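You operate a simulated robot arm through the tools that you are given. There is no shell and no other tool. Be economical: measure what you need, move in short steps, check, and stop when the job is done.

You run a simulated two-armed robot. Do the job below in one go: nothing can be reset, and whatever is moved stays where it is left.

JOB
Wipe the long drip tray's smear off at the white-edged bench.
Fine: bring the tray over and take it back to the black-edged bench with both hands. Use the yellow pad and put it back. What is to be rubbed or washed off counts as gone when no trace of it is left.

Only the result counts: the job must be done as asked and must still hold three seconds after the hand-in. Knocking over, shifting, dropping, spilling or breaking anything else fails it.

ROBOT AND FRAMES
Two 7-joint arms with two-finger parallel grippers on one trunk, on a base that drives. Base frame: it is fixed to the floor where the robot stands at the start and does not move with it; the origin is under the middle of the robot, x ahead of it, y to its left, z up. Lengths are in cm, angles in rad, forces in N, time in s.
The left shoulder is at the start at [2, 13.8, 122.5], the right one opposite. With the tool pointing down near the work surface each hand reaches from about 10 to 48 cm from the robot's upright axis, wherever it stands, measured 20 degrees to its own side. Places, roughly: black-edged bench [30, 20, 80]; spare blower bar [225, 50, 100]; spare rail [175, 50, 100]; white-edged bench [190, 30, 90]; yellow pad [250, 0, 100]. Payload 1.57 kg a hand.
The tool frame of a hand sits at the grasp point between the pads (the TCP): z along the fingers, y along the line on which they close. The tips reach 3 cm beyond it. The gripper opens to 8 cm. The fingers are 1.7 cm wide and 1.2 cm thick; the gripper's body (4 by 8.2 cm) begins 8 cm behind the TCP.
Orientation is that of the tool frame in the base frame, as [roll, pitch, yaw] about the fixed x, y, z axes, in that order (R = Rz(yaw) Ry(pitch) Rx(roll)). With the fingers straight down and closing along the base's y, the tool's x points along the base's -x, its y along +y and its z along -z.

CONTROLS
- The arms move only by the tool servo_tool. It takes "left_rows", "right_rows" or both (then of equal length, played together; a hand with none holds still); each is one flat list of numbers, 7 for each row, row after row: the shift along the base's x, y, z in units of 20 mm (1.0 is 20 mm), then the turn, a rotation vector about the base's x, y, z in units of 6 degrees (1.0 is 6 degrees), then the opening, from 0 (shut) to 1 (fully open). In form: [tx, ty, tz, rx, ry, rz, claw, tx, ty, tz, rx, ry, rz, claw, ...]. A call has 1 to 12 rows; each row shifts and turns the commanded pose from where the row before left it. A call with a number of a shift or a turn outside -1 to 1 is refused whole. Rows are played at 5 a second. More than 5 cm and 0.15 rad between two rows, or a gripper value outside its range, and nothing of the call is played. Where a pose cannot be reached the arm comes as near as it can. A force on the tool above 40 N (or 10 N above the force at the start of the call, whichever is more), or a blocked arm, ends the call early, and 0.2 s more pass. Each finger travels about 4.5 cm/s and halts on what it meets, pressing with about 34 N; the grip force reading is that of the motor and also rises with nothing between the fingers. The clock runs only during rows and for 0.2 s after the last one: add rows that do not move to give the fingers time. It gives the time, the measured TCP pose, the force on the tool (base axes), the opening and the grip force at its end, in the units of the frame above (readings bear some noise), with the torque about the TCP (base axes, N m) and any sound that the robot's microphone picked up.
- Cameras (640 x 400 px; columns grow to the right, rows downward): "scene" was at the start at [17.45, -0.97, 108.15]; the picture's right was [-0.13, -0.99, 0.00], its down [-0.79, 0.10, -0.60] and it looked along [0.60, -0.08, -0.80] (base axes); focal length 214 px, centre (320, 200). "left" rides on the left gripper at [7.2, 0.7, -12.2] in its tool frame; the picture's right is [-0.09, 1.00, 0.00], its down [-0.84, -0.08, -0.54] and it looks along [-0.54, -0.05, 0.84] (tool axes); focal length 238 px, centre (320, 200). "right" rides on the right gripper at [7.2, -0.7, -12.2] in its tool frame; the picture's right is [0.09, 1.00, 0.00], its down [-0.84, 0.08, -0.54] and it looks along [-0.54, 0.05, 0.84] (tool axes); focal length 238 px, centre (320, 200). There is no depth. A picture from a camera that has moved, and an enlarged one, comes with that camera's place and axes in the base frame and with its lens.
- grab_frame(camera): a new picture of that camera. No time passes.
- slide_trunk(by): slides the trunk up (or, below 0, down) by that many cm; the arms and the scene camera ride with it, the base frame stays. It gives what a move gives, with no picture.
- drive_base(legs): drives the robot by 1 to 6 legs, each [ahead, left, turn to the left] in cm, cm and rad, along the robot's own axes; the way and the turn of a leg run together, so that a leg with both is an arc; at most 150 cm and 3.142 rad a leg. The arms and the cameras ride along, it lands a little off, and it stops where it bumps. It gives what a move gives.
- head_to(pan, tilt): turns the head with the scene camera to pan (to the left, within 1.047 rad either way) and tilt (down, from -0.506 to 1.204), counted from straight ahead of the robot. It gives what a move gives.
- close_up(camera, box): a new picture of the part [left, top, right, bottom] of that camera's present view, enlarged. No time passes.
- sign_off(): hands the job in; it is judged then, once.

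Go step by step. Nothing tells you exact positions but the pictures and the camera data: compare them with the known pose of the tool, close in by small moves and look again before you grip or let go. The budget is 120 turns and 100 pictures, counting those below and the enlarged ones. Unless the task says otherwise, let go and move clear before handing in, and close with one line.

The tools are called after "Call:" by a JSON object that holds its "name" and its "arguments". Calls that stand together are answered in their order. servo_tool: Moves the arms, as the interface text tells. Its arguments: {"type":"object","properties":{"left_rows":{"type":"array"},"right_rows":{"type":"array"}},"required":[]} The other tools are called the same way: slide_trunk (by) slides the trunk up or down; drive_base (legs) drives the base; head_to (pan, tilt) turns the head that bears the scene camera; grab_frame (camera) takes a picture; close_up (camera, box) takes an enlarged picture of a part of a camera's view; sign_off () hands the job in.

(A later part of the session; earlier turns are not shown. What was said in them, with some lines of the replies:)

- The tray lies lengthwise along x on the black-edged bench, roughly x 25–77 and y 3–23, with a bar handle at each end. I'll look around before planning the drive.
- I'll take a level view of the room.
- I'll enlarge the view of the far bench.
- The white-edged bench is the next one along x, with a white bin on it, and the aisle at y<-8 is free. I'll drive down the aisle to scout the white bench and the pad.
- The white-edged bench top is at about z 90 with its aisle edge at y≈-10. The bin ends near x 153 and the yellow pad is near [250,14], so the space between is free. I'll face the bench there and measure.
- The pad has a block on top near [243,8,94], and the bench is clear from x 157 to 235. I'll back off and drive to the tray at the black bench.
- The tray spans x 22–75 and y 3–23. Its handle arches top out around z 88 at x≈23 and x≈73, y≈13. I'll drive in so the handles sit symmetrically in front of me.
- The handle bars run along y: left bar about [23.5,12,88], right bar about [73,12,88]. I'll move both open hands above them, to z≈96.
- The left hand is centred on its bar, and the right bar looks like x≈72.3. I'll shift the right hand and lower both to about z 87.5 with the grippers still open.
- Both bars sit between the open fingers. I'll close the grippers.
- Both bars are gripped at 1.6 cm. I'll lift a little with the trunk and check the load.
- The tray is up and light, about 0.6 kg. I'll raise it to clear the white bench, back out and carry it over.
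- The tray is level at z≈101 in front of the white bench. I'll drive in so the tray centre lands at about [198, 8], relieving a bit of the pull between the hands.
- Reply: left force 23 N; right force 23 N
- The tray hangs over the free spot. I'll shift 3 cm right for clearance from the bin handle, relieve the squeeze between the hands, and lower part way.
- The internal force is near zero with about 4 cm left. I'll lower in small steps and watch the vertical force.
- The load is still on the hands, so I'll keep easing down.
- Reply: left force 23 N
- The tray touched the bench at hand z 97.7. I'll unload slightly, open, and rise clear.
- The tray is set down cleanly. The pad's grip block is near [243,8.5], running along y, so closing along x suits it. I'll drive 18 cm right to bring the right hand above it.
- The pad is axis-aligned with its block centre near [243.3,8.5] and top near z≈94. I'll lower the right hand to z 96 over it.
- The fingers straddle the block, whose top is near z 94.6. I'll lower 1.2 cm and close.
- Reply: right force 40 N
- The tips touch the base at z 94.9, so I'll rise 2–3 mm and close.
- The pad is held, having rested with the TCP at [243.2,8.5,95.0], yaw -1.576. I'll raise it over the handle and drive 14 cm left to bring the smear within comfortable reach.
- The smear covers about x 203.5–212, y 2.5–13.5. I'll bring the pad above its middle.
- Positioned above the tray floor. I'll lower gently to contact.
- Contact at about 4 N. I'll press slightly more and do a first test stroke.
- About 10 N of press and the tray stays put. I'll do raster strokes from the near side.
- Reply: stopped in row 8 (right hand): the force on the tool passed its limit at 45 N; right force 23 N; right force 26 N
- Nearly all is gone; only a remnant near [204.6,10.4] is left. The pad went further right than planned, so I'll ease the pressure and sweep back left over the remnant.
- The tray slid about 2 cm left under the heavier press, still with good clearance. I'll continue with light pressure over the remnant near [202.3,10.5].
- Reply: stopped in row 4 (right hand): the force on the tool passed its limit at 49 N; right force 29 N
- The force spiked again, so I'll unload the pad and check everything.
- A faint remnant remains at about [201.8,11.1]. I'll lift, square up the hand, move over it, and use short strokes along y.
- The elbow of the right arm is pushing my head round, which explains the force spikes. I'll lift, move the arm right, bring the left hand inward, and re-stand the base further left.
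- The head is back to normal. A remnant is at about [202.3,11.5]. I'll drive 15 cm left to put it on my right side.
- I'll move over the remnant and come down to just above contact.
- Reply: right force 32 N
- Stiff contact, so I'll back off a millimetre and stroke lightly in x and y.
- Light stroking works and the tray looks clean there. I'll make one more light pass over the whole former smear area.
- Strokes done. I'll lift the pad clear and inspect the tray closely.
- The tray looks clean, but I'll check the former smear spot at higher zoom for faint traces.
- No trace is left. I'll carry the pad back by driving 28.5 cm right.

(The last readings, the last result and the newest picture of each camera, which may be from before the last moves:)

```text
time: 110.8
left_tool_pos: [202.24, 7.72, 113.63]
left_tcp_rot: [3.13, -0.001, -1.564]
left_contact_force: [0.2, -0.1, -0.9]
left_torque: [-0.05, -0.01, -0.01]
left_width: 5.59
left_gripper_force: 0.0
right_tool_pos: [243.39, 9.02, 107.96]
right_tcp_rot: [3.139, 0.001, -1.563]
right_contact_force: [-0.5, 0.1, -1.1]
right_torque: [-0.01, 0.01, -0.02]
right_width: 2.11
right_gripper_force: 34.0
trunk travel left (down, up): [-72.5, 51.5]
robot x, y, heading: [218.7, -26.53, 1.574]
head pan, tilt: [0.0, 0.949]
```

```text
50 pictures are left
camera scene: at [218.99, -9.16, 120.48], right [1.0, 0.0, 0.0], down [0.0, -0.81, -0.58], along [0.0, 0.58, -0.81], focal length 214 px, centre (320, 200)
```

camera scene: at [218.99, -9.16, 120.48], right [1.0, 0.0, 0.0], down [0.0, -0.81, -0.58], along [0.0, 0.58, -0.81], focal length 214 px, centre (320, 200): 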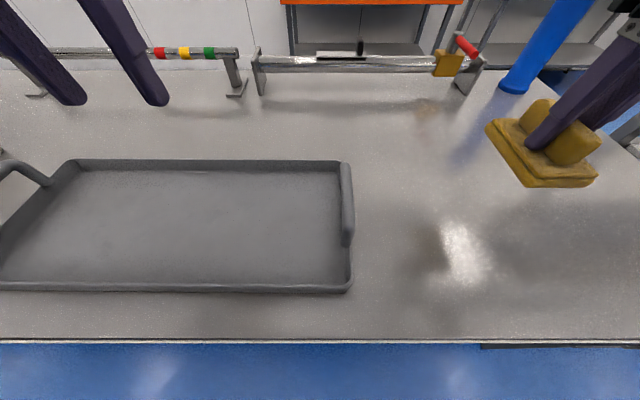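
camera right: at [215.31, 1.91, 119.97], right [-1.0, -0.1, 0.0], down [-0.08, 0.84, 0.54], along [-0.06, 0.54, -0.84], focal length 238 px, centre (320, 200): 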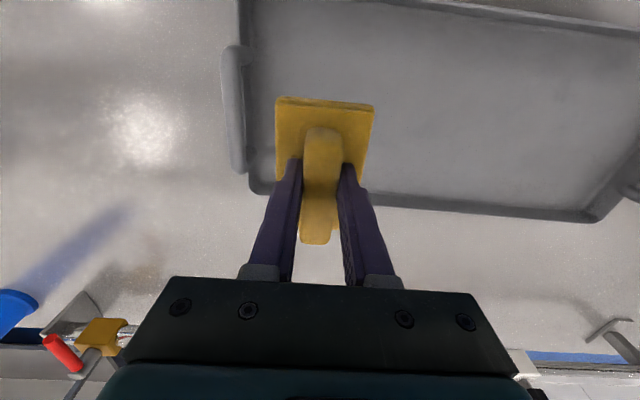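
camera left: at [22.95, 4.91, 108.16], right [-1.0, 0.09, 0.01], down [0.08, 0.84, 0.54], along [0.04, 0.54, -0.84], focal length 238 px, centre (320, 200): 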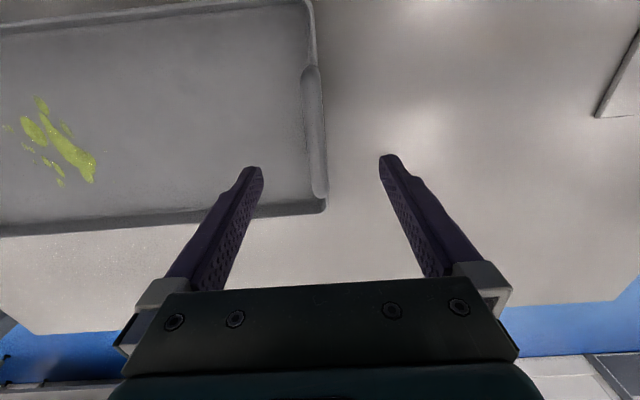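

Over the pad's old spot. I'll lower to z≈96 and then ease into contact at 95.

Call:
{"name": "servo_tool", "arguments": {"right_rows": [-0.05, -0.15, -0.95, 0, 0, -0.1, 0, -0.03, -0.1, -0.95, 0, 0, 0, 0, 0, 0, -0.95, 0, 0, 0, 0, 0, 0, -0.95, 0, 0, 0, 0, 0, 0, -0.95, 0, 0, 0, 0, 0, 0, -0.85, 0, 0, 0, 0, 0, 0, -0.4, 0, 0, 0, 0, 0, 0, -0.2, 0, 0, 0, 0, 0, 0, 0, 0, 0, 0, 0]}}

Call:
{"name": "servo_tool", "arguments": {"right_rows": [0, 0, -0.15, 0, 0, 0, 0, 0, 0, 0, 0, 0, 0, 0]}}

Call:
{"name": "servo_tool", "arguments": {"right_rows": [0, 0, -0.1, 0, 0, 0, 0, 0, 0, 0, 0, 0, 0, 0]}}

```text
time: 112.8
left_tool_pos: [202.32, 7.71, 113.63]
left_tcp_rot: [3.131, 0.0, -1.563]
left_contact_force: [-0.9, -0.7, 0.4]
left_torque: [-0.03, 0.0, -0.02]
left_width: 5.59
left_gripper_force: 0.1
right_tool_pos: [243.24, 8.58, 95.51]
right_tcp_rot: [3.139, 0.002, -1.574]
right_contact_force: [-0.6, 0.4, -1.7]
right_torque: [0.0, 0.01, 0.0]
right_width: 2.14
right_gripper_force: 34.3
trunk travel left (down, up): [-72.5, 51.5]
robot x, y, heading: [218.83, -26.18, 1.57]
head pan, tilt: [0.0, 0.949]
```

```text
time: 113.4
left_tool_pos: [202.38, 7.82, 113.69]
left_tcp_rot: [3.132, 0.001, -1.563]
left_contact_force: [0.6, 0.2, 0.7]
left_torque: [-0.01, -0.04, -0.03]
left_width: 5.59
left_gripper_force: 0.1
right_tool_pos: [243.3, 8.54, 95.19]
right_tcp_rot: [3.138, -0.001, -1.575]
right_contact_force: [-0.3, -0.6, -2.0]
right_torque: [-0.03, -0.01, 0.03]
right_width: 2.13
right_gripper_force: 33.8
trunk travel left (down, up): [-72.5, 51.5]
robot x, y, heading: [218.84, -26.45, 1.571]
head pan, tilt: [0.0, 0.949]
```

```text
time: 114.0
left_tool_pos: [202.36, 7.66, 113.74]
left_tcp_rot: [3.132, 0.003, -1.564]
left_contact_force: [0.0, 0.2, 0.5]
left_torque: [0.02, 0.0, -0.02]
left_width: 5.6
left_gripper_force: 0.1
right_tool_pos: [243.19, 8.61, 95.0]
right_tcp_rot: [3.138, 0.0, -1.574]
right_contact_force: [-0.9, -2.3, 3.3]
right_torque: [-0.15, -0.1, -0.05]
right_width: 2.11
right_gripper_force: 34.1
trunk travel left (down, up): [-72.5, 51.5]
robot x, y, heading: [218.67, -26.17, 1.571]
head pan, tilt: [0.0, 0.949]
```

The pad rests on the bench. I'll open and rise.

Call:
{"name": "servo_tool", "arguments": {"right_rows": [0, 0, 0, 0, 0, 0, 0.35, 0, 0, 0, 0, 0, 0, 0.6, 0, 0, 0, 0, 0, 0, 0.7, 0, 0, 0, 0, 0, 0, 0.7, 0, 0, 0.5, 0, 0, 0, 0.7, 0, 0, 1, 0, 0, 0, 0.7, 0, 0, 1, 0, 0, 0, 0.7, 0, 0, 1, 0, 0, 0, 0.7, 0, 0, 1, 0, 0, 0, 0.7, 0, 0, 1, 0, 0, 0, 0.7, 0, 0, 0.5, 0, 0, 0, 0.7]}}

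Call:
{"name": "grab_frame", "arguments": {"camera": "scene"}}

```text
time: 116.4
left_tool_pos: [202.47, 7.7, 113.66]
left_tcp_rot: [3.131, 0.0, -1.563]
left_contact_force: [0.1, 0.3, 0.5]
left_torque: [0.05, 0.0, 0.0]
left_width: 5.59
left_gripper_force: 0.1
right_tool_pos: [243.22, 8.64, 106.97]
right_tcp_rot: [3.139, 0.0, -1.575]
right_contact_force: [0.1, 1.3, 0.2]
right_torque: [0.02, -0.01, 0.01]
right_width: 5.6
right_gripper_force: 0.1
trunk travel left (down, up): [-72.5, 51.5]
robot x, y, heading: [218.73, -26.67, 1.568]
head pan, tilt: [0.0, 0.949]
```

```text
49 pictures are left
camera scene: at [219.0, -9.15, 120.48], right [1.0, 0.0, 0.0], down [0.0, -0.81, -0.58], along [0.0, 0.58, -0.81], focal length 214 px, centre (320, 200)
```

scene: 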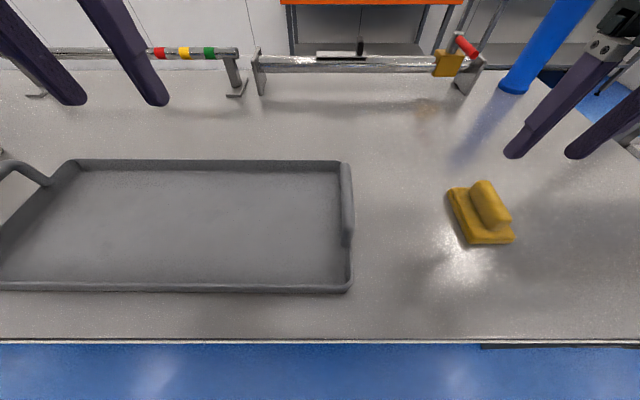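

The pad is back in its place. The tray handles are now at about [173.5,8.1] and [223.3,8.1], so I'll drive 20 cm left and look.

Call:
{"name": "drive_base", "arguments": {"legs": [[0, 20.3, 0]]}}

Call:
{"name": "grab_frame", "arguments": {"camera": "scene"}}

Call:
{"name": "grab_frame", "arguments": {"camera": "right"}}

Call:
{"name": "grab_frame", "arguments": {"camera": "left"}}

```text
time: 118.0
left_tool_pos: [182.4, 7.67, 113.75]
left_tcp_rot: [3.129, -0.001, -1.561]
left_contact_force: [-0.3, -0.5, 0.7]
left_torque: [0.01, 0.01, 0.01]
left_width: 5.61
left_gripper_force: 0.1
right_tool_pos: [223.11, 8.63, 106.96]
right_tcp_rot: [3.138, -0.001, -1.571]
right_contact_force: [0.1, -0.2, 1.2]
right_torque: [0.01, -0.03, -0.03]
right_width: 5.62
right_gripper_force: 0.0
trunk travel left (down, up): [-72.5, 51.5]
robot x, y, heading: [198.91, -26.49, 1.571]
head pan, tilt: [0.0, 0.949]
```

```text
48 pictures are left
camera scene: at [198.97, -9.18, 120.48], right [1.0, 0.0, 0.0], down [0.0, -0.81, -0.58], along [0.0, 0.58, -0.81], focal length 214 px, centre (320, 200)
```

scene: 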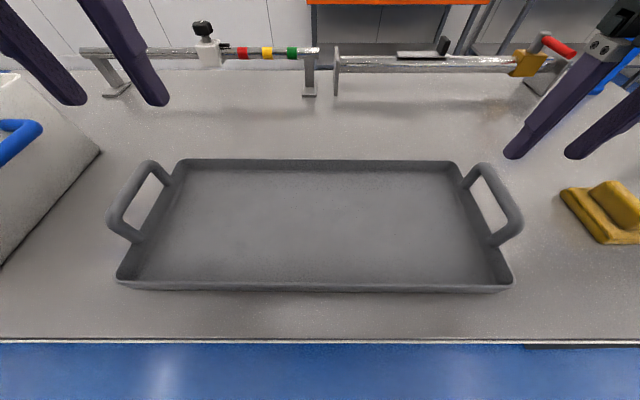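

```text
47 pictures are left
camera right: at [223.78, 1.5, 119.02], right [-1.0, -0.09, 0.0], down [-0.07, 0.84, 0.54], along [-0.05, 0.54, -0.84], focal length 238 px, centre (320, 200)
```

right: 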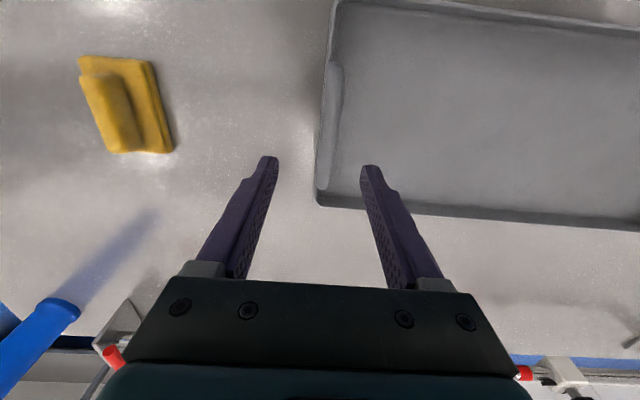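

```text
46 pictures are left
camera left: at [181.81, 0.45, 126.01], right [-1.0, 0.08, 0.01], down [0.08, 0.84, 0.54], along [0.04, 0.54, -0.84], focal length 238 px, centre (320, 200)
```

left: 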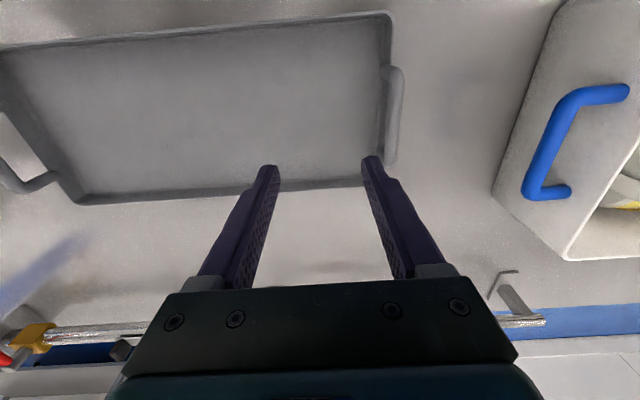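

Handles are at about [173.7,7.9] and [222.5,7.6]. I'll move both open hands to z≈103 above them and verify.

Call:
{"name": "servo_tool", "arguments": {"left_rows": [-0.86, 0.04, 0, 0, 0, 0, 0.8, -0.86, 0.04, -0.3, 0, 0, 0, 0.8, -0.86, 0.04, -0.7, 0, 0, 0, 0.8, -0.86, 0.04, -0.9, 0, 0, 0, 0.8, -0.86, 0.04, -0.9, 0, 0, 0, 0.8, 0, 0, -0.9, 0, 0, 0, 0.8, 0, 0, -0.9, 0, 0, 0, 0.8, 0, 0, -0.7, 0, 0, 0, 0.8, 0, 0, 0, 0, 0, 0, 0.8], "right_rows": [-0.06, -0.05, 0, 0, 0, 0, 0.8, -0.06, -0.05, 0, 0, 0, 0, 0.8, -0.06, -0.05, 0, 0, 0, 0, 0.8, -0.06, -0.05, -0.3, 0, 0, 0, 0.8, -0.06, -0.05, -0.3, 0, 0, 0, 0.8, 0, 0, -0.4, 0, 0, 0, 0.8, 0, 0, -0.5, 0, 0, 0, 0.8, 0, 0, -0.5, 0, 0, 0, 0.8, 0, 0, 0, 0, 0, 0, 0.8]}}

Call:
{"name": "grab_frame", "arguments": {"camera": "right"}}

Call:
{"name": "grab_frame", "arguments": {"camera": "left"}}

```text
time: 120.0
left_tool_pos: [173.72, 8.09, 102.99]
left_tcp_rot: [3.132, 0.0, -1.561]
left_contact_force: [0.2, 0.0, -1.2]
left_torque: [0.0, 0.05, 0.0]
left_width: 6.4
left_gripper_force: 0.0
right_tool_pos: [222.65, 8.19, 102.83]
right_tcp_rot: [3.138, -0.001, -1.57]
right_contact_force: [0.7, 0.2, -0.3]
right_torque: [-0.01, 0.0, -0.05]
right_width: 6.39
right_gripper_force: 0.1
trunk travel left (down, up): [-72.5, 51.5]
robot x, y, heading: [199.16, -26.5, 1.573]
head pan, tilt: [0.0, 0.949]
```

```text
45 pictures are left
camera right: at [223.21, 0.99, 114.96], right [-1.0, -0.09, 0.0], down [-0.07, 0.84, 0.54], along [-0.05, 0.54, -0.84], focal length 238 px, centre (320, 200)
```

right: 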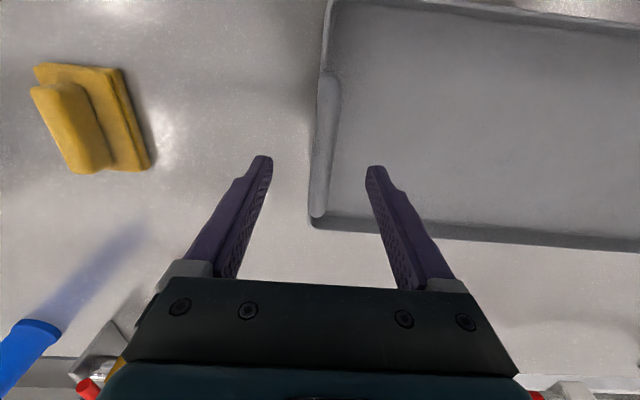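

```text
44 pictures are left
camera left: at [173.19, 0.81, 115.3], right [-1.0, 0.08, 0.01], down [0.08, 0.84, 0.54], along [0.04, 0.54, -0.84], focal length 238 px, centre (320, 200)
```

left: 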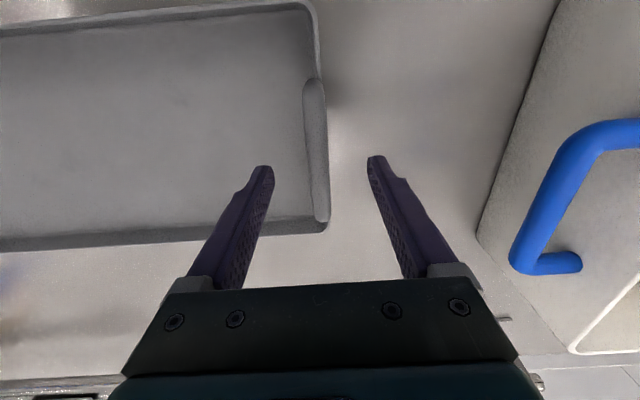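

Aligned. I'll lower to z 97.8 and close on both bars.

Call:
{"name": "servo_tool", "arguments": {"left_rows": [0, 0, -0.85, 0, 0, 0, 0.8, 0, 0, -0.85, 0, 0, 0, 0.8, 0, 0, -0.85, 0, 0, 0, 0.8, 0, 0, 0, 0, 0, 0, 0.8, 0, 0, 0, 0, 0, 0, 0.4, 0, 0, 0, 0, 0, 0, 0.1, 0, 0, 0, 0, 0, 0, 0, 0, 0, 0, 0, 0, 0, 0, 0, 0, 0, 0, 0, 0, 0, 0, 0, 0, 0, 0, 0, 0], "right_rows": [0, 0, -0.82, 0, 0, 0, 0.8, 0, 0, -0.83, 0, 0, 0, 0.8, 0, 0, -0.83, 0, 0, 0, 0.8, 0, 0, 0, 0, 0, 0, 0.8, 0, 0, 0, 0, 0, 0, 0.4, 0, 0, 0, 0, 0, 0, 0.1, 0, 0, 0, 0, 0, 0, 0, 0, 0, 0, 0, 0, 0, 0, 0, 0, 0, 0, 0, 0, 0, 0, 0, 0, 0, 0, 0, 0]}}

Call:
{"name": "grab_frame", "arguments": {"camera": "scene"}}

```text
time: 122.2
left_tool_pos: [173.83, 8.11, 97.97]
left_tcp_rot: [3.135, -0.002, -1.563]
left_contact_force: [17.1, -0.9, 0.0]
left_torque: [0.21, 0.1, -0.5]
left_width: 1.59
left_gripper_force: 31.4
right_tool_pos: [222.39, 8.21, 97.98]
right_tcp_rot: [3.132, -0.001, -1.57]
right_contact_force: [-18.3, 1.8, -0.2]
right_torque: [-0.22, -0.04, -0.32]
right_width: 1.56
right_gripper_force: 31.3
trunk travel left (down, up): [-72.5, 51.5]
robot x, y, heading: [198.98, -26.31, 1.57]
head pan, tilt: [0.0, 0.949]
```

```text
43 pictures are left
camera scene: at [198.96, -9.19, 120.48], right [1.0, 0.0, 0.0], down [0.0, -0.81, -0.58], along [0.0, 0.58, -0.81], focal length 214 px, centre (320, 200)
```

scene: 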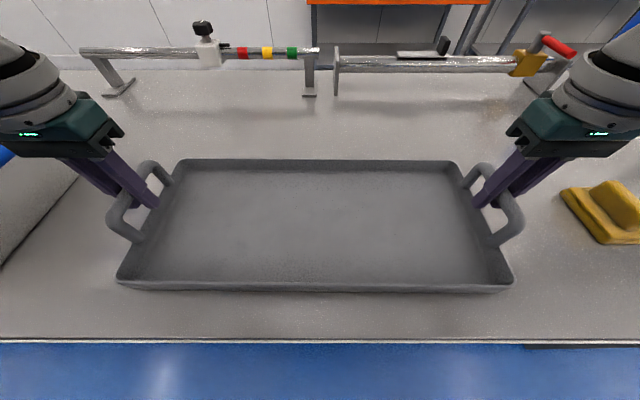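

Both bars are gripped with about 17 N of tension between the hands. I'll relieve it and lift with the trunk.

Call:
{"name": "servo_tool", "arguments": {"left_rows": [0.05, 0, 0, 0, 0, 0, 0, 0, 0, 0, 0, 0, 0, 0], "right_rows": [-0.05, 0, 0, 0, 0, 0, 0, 0, 0, 0, 0, 0, 0, 0]}}

Call:
{"name": "slide_trunk", "arguments": {"by": 3}}

Call:
{"name": "slide_trunk", "arguments": {"by": 9}}

Call:
{"name": "grab_frame", "arguments": {"camera": "scene"}}

```text
time: 122.8
left_tool_pos: [173.85, 8.01, 97.95]
left_tcp_rot: [3.135, 0.002, -1.564]
left_contact_force: [17.0, -0.7, -0.3]
left_torque: [0.02, 0.06, -0.5]
left_width: 1.56
left_gripper_force: 31.2
right_tool_pos: [222.47, 8.03, 97.97]
right_tcp_rot: [3.137, 0.0, -1.571]
right_contact_force: [-16.5, 1.4, 0.0]
right_torque: [0.27, -0.04, -0.26]
right_width: 1.57
right_gripper_force: 31.2
trunk travel left (down, up): [-72.5, 51.5]
robot x, y, heading: [199.14, -26.43, 1.572]
head pan, tilt: [0.0, 0.949]
```

```text
time: 123.5
left_tool_pos: [173.74, 7.93, 100.8]
left_tcp_rot: [3.133, 0.0, -1.565]
left_contact_force: [18.1, -2.0, -2.4]
left_torque: [-0.03, 0.04, -0.51]
left_width: 1.6
left_gripper_force: 31.1
right_tool_pos: [222.49, 8.07, 101.08]
right_tcp_rot: [3.135, -0.001, -1.573]
right_contact_force: [-17.3, 1.3, -2.7]
right_torque: [0.01, -0.04, -0.27]
right_width: 1.54
right_gripper_force: 30.9
trunk travel left (down, up): [-75.5, 48.5]
robot x, y, heading: [198.76, -26.51, 1.572]
head pan, tilt: [0.0, 0.949]
```

```text
time: 124.8
left_tool_pos: [173.89, 7.99, 109.91]
left_tcp_rot: [3.134, -0.001, -1.564]
left_contact_force: [17.1, -1.4, -2.2]
left_torque: [-0.09, 0.08, -0.45]
left_width: 1.59
left_gripper_force: 31.1
right_tool_pos: [222.41, 7.98, 109.96]
right_tcp_rot: [3.135, -0.002, -1.572]
right_contact_force: [-18.3, 1.2, -2.0]
right_torque: [0.06, -0.03, -0.3]
right_width: 1.55
right_gripper_force: 31.7
trunk travel left (down, up): [-84.5, 39.5]
robot x, y, heading: [198.94, -26.61, 1.574]
head pan, tilt: [0.0, 0.949]
```

```text
42 pictures are left
camera scene: at [198.97, -9.2, 132.47], right [1.0, 0.0, 0.0], down [0.0, -0.81, -0.58], along [0.0, 0.58, -0.81], focal length 214 px, centre (320, 200)
```

scene: 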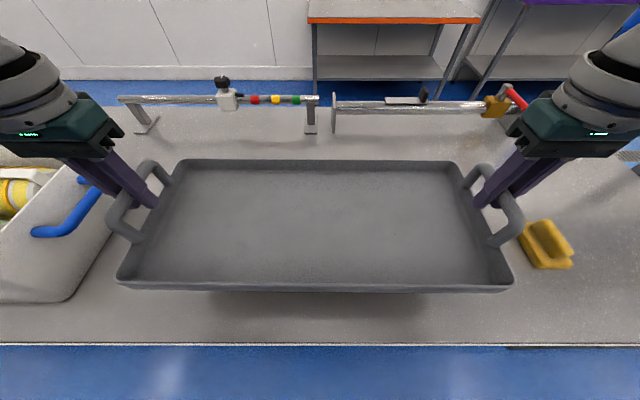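

Tray lifted and level. I'll back out, return to the black-edged bench and check alignment before going in.

Call:
{"name": "drive_base", "arguments": {"legs": [[-34, 0, 0], [0, 150, 0]]}}

Call:
{"name": "grab_frame", "arguments": {"camera": "scene"}}

```text
time: 134.1
left_tool_pos: [24.55, -23.61, 109.93]
left_tcp_rot: [3.135, 0.001, -1.593]
left_contact_force: [17.9, -2.2, -2.4]
left_torque: [0.17, 0.02, -0.45]
left_width: 1.59
left_gripper_force: 31.6
right_tool_pos: [73.12, -25.16, 109.96]
right_tcp_rot: [3.136, -0.002, -1.601]
right_contact_force: [-17.9, 2.3, -3.3]
right_torque: [-0.18, -0.07, -0.26]
right_width: 1.57
right_gripper_force: 31.6
trunk travel left (down, up): [-84.5, 39.5]
robot x, y, heading: [48.76, -58.97, 1.548]
head pan, tilt: [0.0, 0.949]
```

```text
41 pictures are left
camera scene: at [49.17, -41.6, 132.47], right [1.0, -0.03, 0.0], down [-0.02, -0.81, -0.58], along [0.02, 0.58, -0.81], focal length 214 px, centre (320, 200)
```

scene: 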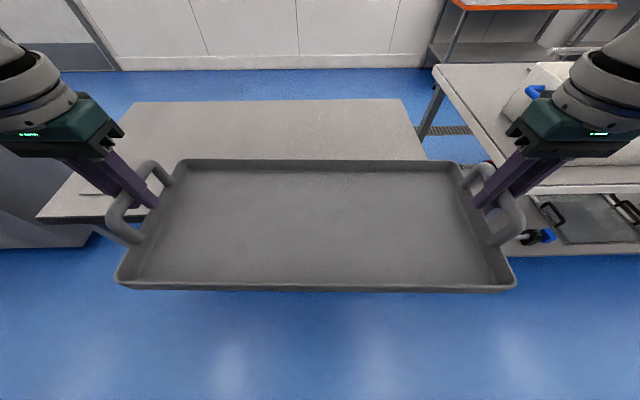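

At the black bench, heading off by 0.023. I'll drive in, correcting it.

Call:
{"name": "drive_base", "arguments": {"legs": [[36.6, 0.6, 0.023]]}}

Call:
{"name": "grab_frame", "arguments": {"camera": "scene"}}

```text
time: 136.4
left_tool_pos: [23.37, 11.86, 109.97]
left_tcp_rot: [3.133, -0.002, -1.563]
left_contact_force: [0.3, -1.9, -2.1]
left_torque: [-0.16, -0.01, -0.53]
left_width: 1.54
left_gripper_force: 31.0
right_tool_pos: [72.08, 11.77, 110.0]
right_tcp_rot: [3.135, -0.001, -1.573]
right_contact_force: [-1.9, 2.4, -2.6]
right_torque: [0.16, -0.03, -0.25]
right_width: 1.56
right_gripper_force: 31.1
trunk travel left (down, up): [-84.5, 39.5]
robot x, y, heading: [48.33, -22.7, 1.568]
head pan, tilt: [0.0, 0.949]
```

```text
40 pictures are left
camera scene: at [48.53, -5.4, 132.47], right [1.0, 0.0, 0.0], down [0.0, -0.81, -0.58], along [0.0, 0.58, -0.81], focal length 214 px, centre (320, 200)
```

scene: 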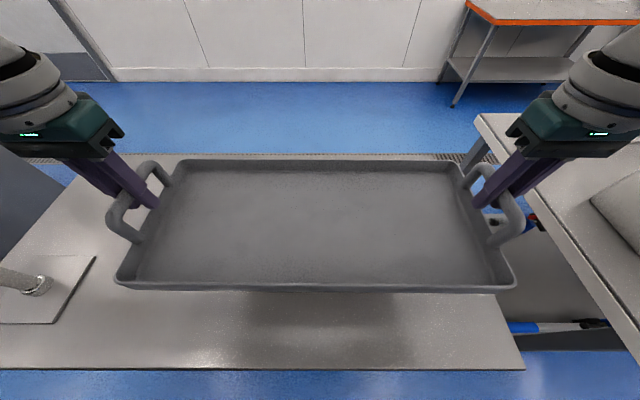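

Right over the original spot. I'll lower with the trunk to about 1.5 cm above the bench.

Call:
{"name": "slide_trunk", "arguments": {"by": -15}}

Call:
{"name": "slide_trunk", "arguments": {"by": -5.5}}

Call:
{"name": "servo_tool", "arguments": {"left_rows": [0, 0, -0.3, 0, 0, 0, 0, 0, 0, 0, 0, 0, 0, 0], "right_rows": [0, 0, -0.3, 0, 0, 0, 0, 0, 0, 0, 0, 0, 0, 0]}}

Call:
{"name": "servo_tool", "arguments": {"left_rows": [0, 0, -0.2, 0, 0, 0, 0, 0, 0, 0, 0, 0, 0, 0], "right_rows": [0, 0, -0.2, 0, 0, 0, 0, 0, 0, 0, 0, 0, 0, 0]}}

Call:
{"name": "grab_frame", "arguments": {"camera": "scene"}}

```text
time: 138.2
left_tool_pos: [23.5, 11.94, 94.95]
left_tcp_rot: [3.134, -0.001, -1.565]
left_contact_force: [0.6, -1.2, -2.9]
left_torque: [-0.08, -0.03, -0.49]
left_width: 1.58
left_gripper_force: 31.5
right_tool_pos: [72.09, 11.79, 95.04]
right_tcp_rot: [3.139, 0.0, -1.572]
right_contact_force: [0.1, 2.2, -2.8]
right_torque: [0.05, 0.01, -0.26]
right_width: 1.58
right_gripper_force: 31.0
trunk travel left (down, up): [-69.5, 54.5]
robot x, y, heading: [48.38, -22.53, 1.577]
head pan, tilt: [0.0, 0.949]
```

```text
time: 139.1
left_tool_pos: [23.37, 11.75, 89.44]
left_tcp_rot: [3.133, 0.0, -1.564]
left_contact_force: [-0.8, -1.6, -3.2]
left_torque: [-0.15, 0.01, -0.54]
left_width: 1.57
left_gripper_force: 31.3
right_tool_pos: [72.05, 11.92, 89.55]
right_tcp_rot: [3.135, -0.001, -1.572]
right_contact_force: [-0.5, 1.9, -2.3]
right_torque: [0.11, 0.0, -0.28]
right_width: 1.57
right_gripper_force: 31.7
trunk travel left (down, up): [-64.0, 60.0]
robot x, y, heading: [48.74, -22.78, 1.57]
head pan, tilt: [0.0, 0.949]
```

```text
time: 139.7
left_tool_pos: [23.43, 11.86, 88.67]
left_tcp_rot: [3.134, -0.002, -1.564]
left_contact_force: [-1.2, -2.2, -3.4]
left_torque: [-0.02, -0.05, -0.6]
left_width: 1.58
left_gripper_force: 31.4
right_tool_pos: [72.14, 11.83, 88.88]
right_tcp_rot: [3.135, -0.002, -1.572]
right_contact_force: [0.9, 1.9, -2.5]
right_torque: [0.06, -0.04, -0.35]
right_width: 1.55
right_gripper_force: 31.1
trunk travel left (down, up): [-64.0, 60.0]
robot x, y, heading: [48.5, -22.34, 1.575]
head pan, tilt: [0.0, 0.949]
```

```text
time: 140.3
left_tool_pos: [23.48, 11.83, 88.38]
left_tcp_rot: [3.133, -0.002, -1.564]
left_contact_force: [1.2, -0.7, -2.2]
left_torque: [-0.05, 0.02, -0.54]
left_width: 1.57
left_gripper_force: 31.8
right_tool_pos: [71.99, 11.76, 88.51]
right_tcp_rot: [3.138, -0.003, -1.571]
right_contact_force: [-0.1, 1.5, -2.3]
right_torque: [0.09, 0.0, -0.33]
right_width: 1.56
right_gripper_force: 30.6
trunk travel left (down, up): [-64.0, 60.0]
robot x, y, heading: [48.42, -22.6, 1.571]
head pan, tilt: [0.0, 0.949]
```

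```text
39 pictures are left
camera scene: at [48.53, -5.41, 111.98], right [1.0, 0.0, 0.0], down [0.0, -0.81, -0.58], along [0.0, 0.58, -0.81], focal length 214 px, centre (320, 200)
```

scene: 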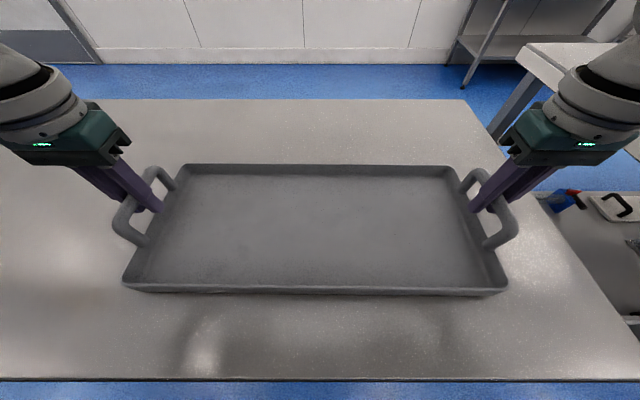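

Nearly there; small steps until contact.

Call:
{"name": "servo_tool", "arguments": {"left_rows": [0, 0, -0.12, 0, 0, 0, 0, 0, 0, 0, 0, 0, 0, 0], "right_rows": [0, 0, -0.15, 0, 0, 0, 0, 0, 0, 0, 0, 0, 0, 0]}}

Call:
{"name": "servo_tool", "arguments": {"left_rows": [0, 0, -0.1, 0, 0, 0, 0, 0, 0, 0, 0, 0, 0, 0], "right_rows": [0, 0, -0.1, 0, 0, 0, 0, 0, 0, 0, 0, 0, 0, 0]}}

Call:
{"name": "servo_tool", "arguments": {"left_rows": [0, 0, -0.1, 0, 0, 0, 0, 0, 0, 0, 0, 0, 0, 0], "right_rows": [0, 0, -0.1, 0, 0, 0, 0, 0, 0, 0, 0, 0, 0, 0]}}

```text
time: 140.9
left_tool_pos: [23.41, 11.76, 88.09]
left_tcp_rot: [3.133, -0.001, -1.565]
left_contact_force: [-0.6, -1.5, -3.0]
left_torque: [-0.04, -0.06, -0.58]
left_width: 1.57
left_gripper_force: 30.8
right_tool_pos: [72.05, 11.79, 88.21]
right_tcp_rot: [3.136, -0.001, -1.572]
right_contact_force: [0.7, 1.8, -2.6]
right_torque: [0.06, 0.03, -0.3]
right_width: 1.57
right_gripper_force: 31.1
trunk travel left (down, up): [-64.0, 60.0]
robot x, y, heading: [48.98, -22.59, 1.575]
head pan, tilt: [0.0, 0.949]
```

```text
time: 141.5
left_tool_pos: [23.56, 11.8, 87.98]
left_tcp_rot: [3.133, -0.001, -1.563]
left_contact_force: [-0.9, -4.3, 5.3]
left_torque: [0.23, 0.0, -0.56]
left_width: 1.56
left_gripper_force: 31.0
right_tool_pos: [71.99, 11.82, 88.03]
right_tcp_rot: [3.138, -0.001, -1.573]
right_contact_force: [2.3, 1.2, -3.6]
right_torque: [0.46, 0.0, -0.23]
right_width: 1.55
right_gripper_force: 31.3
trunk travel left (down, up): [-64.0, 60.0]
robot x, y, heading: [48.68, -22.73, 1.572]
head pan, tilt: [0.0, 0.949]
```

```text
time: 142.1
left_tool_pos: [23.39, 11.82, 88.01]
left_tcp_rot: [3.133, 0.0, -1.563]
left_contact_force: [-1.5, -8.9, 25.5]
left_torque: [-0.01, -0.05, -0.55]
left_width: 1.59
left_gripper_force: 31.3
right_tool_pos: [72.05, 11.85, 87.95]
right_tcp_rot: [3.135, -0.001, -1.573]
right_contact_force: [0.9, -8.5, 27.1]
right_torque: [0.03, -0.03, -0.29]
right_width: 1.56
right_gripper_force: 31.5
trunk travel left (down, up): [-64.0, 60.0]
robot x, y, heading: [48.45, -22.34, 1.573]
head pan, tilt: [0.0, 0.949]
```

The tray is on the bench. I'll unload slightly, open, and rise clear.

Call:
{"name": "servo_tool", "arguments": {"left_rows": [0, 0, 0.08, 0, 0, 0, 0, 0, 0, 0, 0, 0, 0, 0.2, 0, 0, 0, 0, 0, 0, 0.5, 0, 0, 0, 0, 0, 0, 0.7, 0, 0, 0, 0, 0, 0, 0.7, 0, 0, 0.5, 0, 0, 0, 0.7, 0, 0, 1, 0, 0, 0, 0.7, 0, 0, 1, 0, 0, 0, 0.7, 0, 0, 1, 0, 0, 0, 0.7, 0, 0, 1, 0, 0, 0, 0.7, 0, 0, 1, 0, 0, 0, 0.7, 0, 0, 1, 0, 0, 0, 0.7], "right_rows": [0, 0, 0.08, 0, 0, 0, 0, 0, 0, 0, 0, 0, 0, 0.2, 0, 0, 0, 0, 0, 0, 0.5, 0, 0, 0, 0, 0, 0, 0.7, 0, 0, 0, 0, 0, 0, 0.7, 0, 0, 0.5, 0, 0, 0, 0.7, 0, 0, 1, 0, 0, 0, 0.7, 0, 0, 1, 0, 0, 0, 0.7, 0, 0, 1, 0, 0, 0, 0.7, 0, 0, 1, 0, 0, 0, 0.7, 0, 0, 1, 0, 0, 0, 0.7, 0, 0, 1, 0, 0, 0, 0.7]}}

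Call:
{"name": "grab_frame", "arguments": {"camera": "scene"}}

Call:
{"name": "close_up", "arguments": {"camera": "scene", "box": [270, 160, 430, 260]}}

Call:
{"name": "grab_frame", "arguments": {"camera": "right"}}

```text
time: 144.7
left_tool_pos: [23.36, 11.97, 100.85]
left_tcp_rot: [3.135, -0.001, -1.563]
left_contact_force: [-0.2, -0.7, -0.1]
left_torque: [0.01, 0.0, 0.01]
left_width: 5.58
left_gripper_force: 0.0
right_tool_pos: [71.83, 11.91, 100.91]
right_tcp_rot: [3.136, -0.001, -1.573]
right_contact_force: [0.0, -0.2, -0.3]
right_torque: [0.0, 0.02, 0.02]
right_width: 5.58
right_gripper_force: 0.0
trunk travel left (down, up): [-64.0, 60.0]
robot x, y, heading: [48.43, -22.67, 1.572]
head pan, tilt: [0.0, 0.949]
```

```text
38 pictures are left
camera scene: at [48.54, -5.37, 111.98], right [1.0, 0.0, 0.0], down [0.0, -0.81, -0.58], along [0.0, 0.58, -0.81], focal length 214 px, centre (320, 200)
```

scene: 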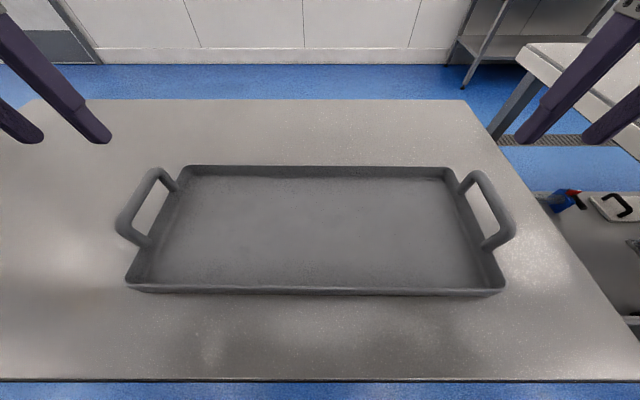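

```text
4.00 times, centred on (350, 210) of scene
camera zoom: at [48.54, -5.37, 111.98], right [1.0, 0.0, 0.0], down [0.0, -0.81, -0.58], along [0.0, 0.58, -0.81], focal length 858 px, centre (200, 160)
```

zoom: 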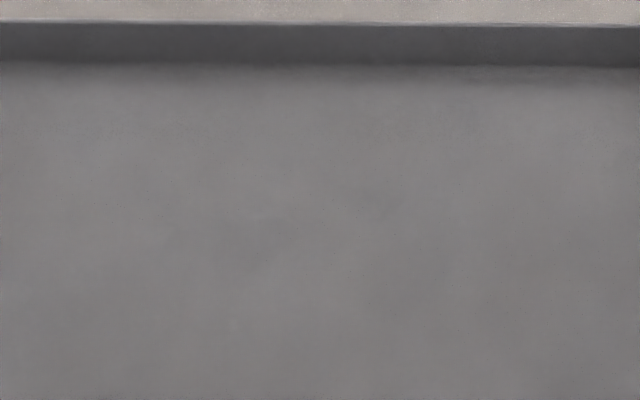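

```text
36 pictures are left
camera right: at [72.51, 4.81, 112.99], right [-1.0, -0.09, 0.01], down [-0.07, 0.84, 0.54], along [-0.05, 0.54, -0.84], focal length 238 px, centre (320, 200)
```

right: 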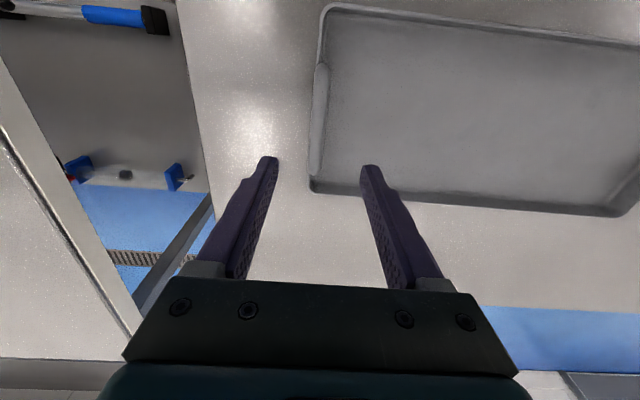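

The tray is clean and back on the black-edged bench, the pad is in its place, and both hands are clear. I'm handing in.

Call:
{"name": "sign_off", "arguments": {}}

```text
The job is handed in.
```

The tray was wiped at the white-edged bench until no trace showed, then carried back with both hands to its spot on the black-edged bench. The yellow pad is back within about 1 cm of where it was.
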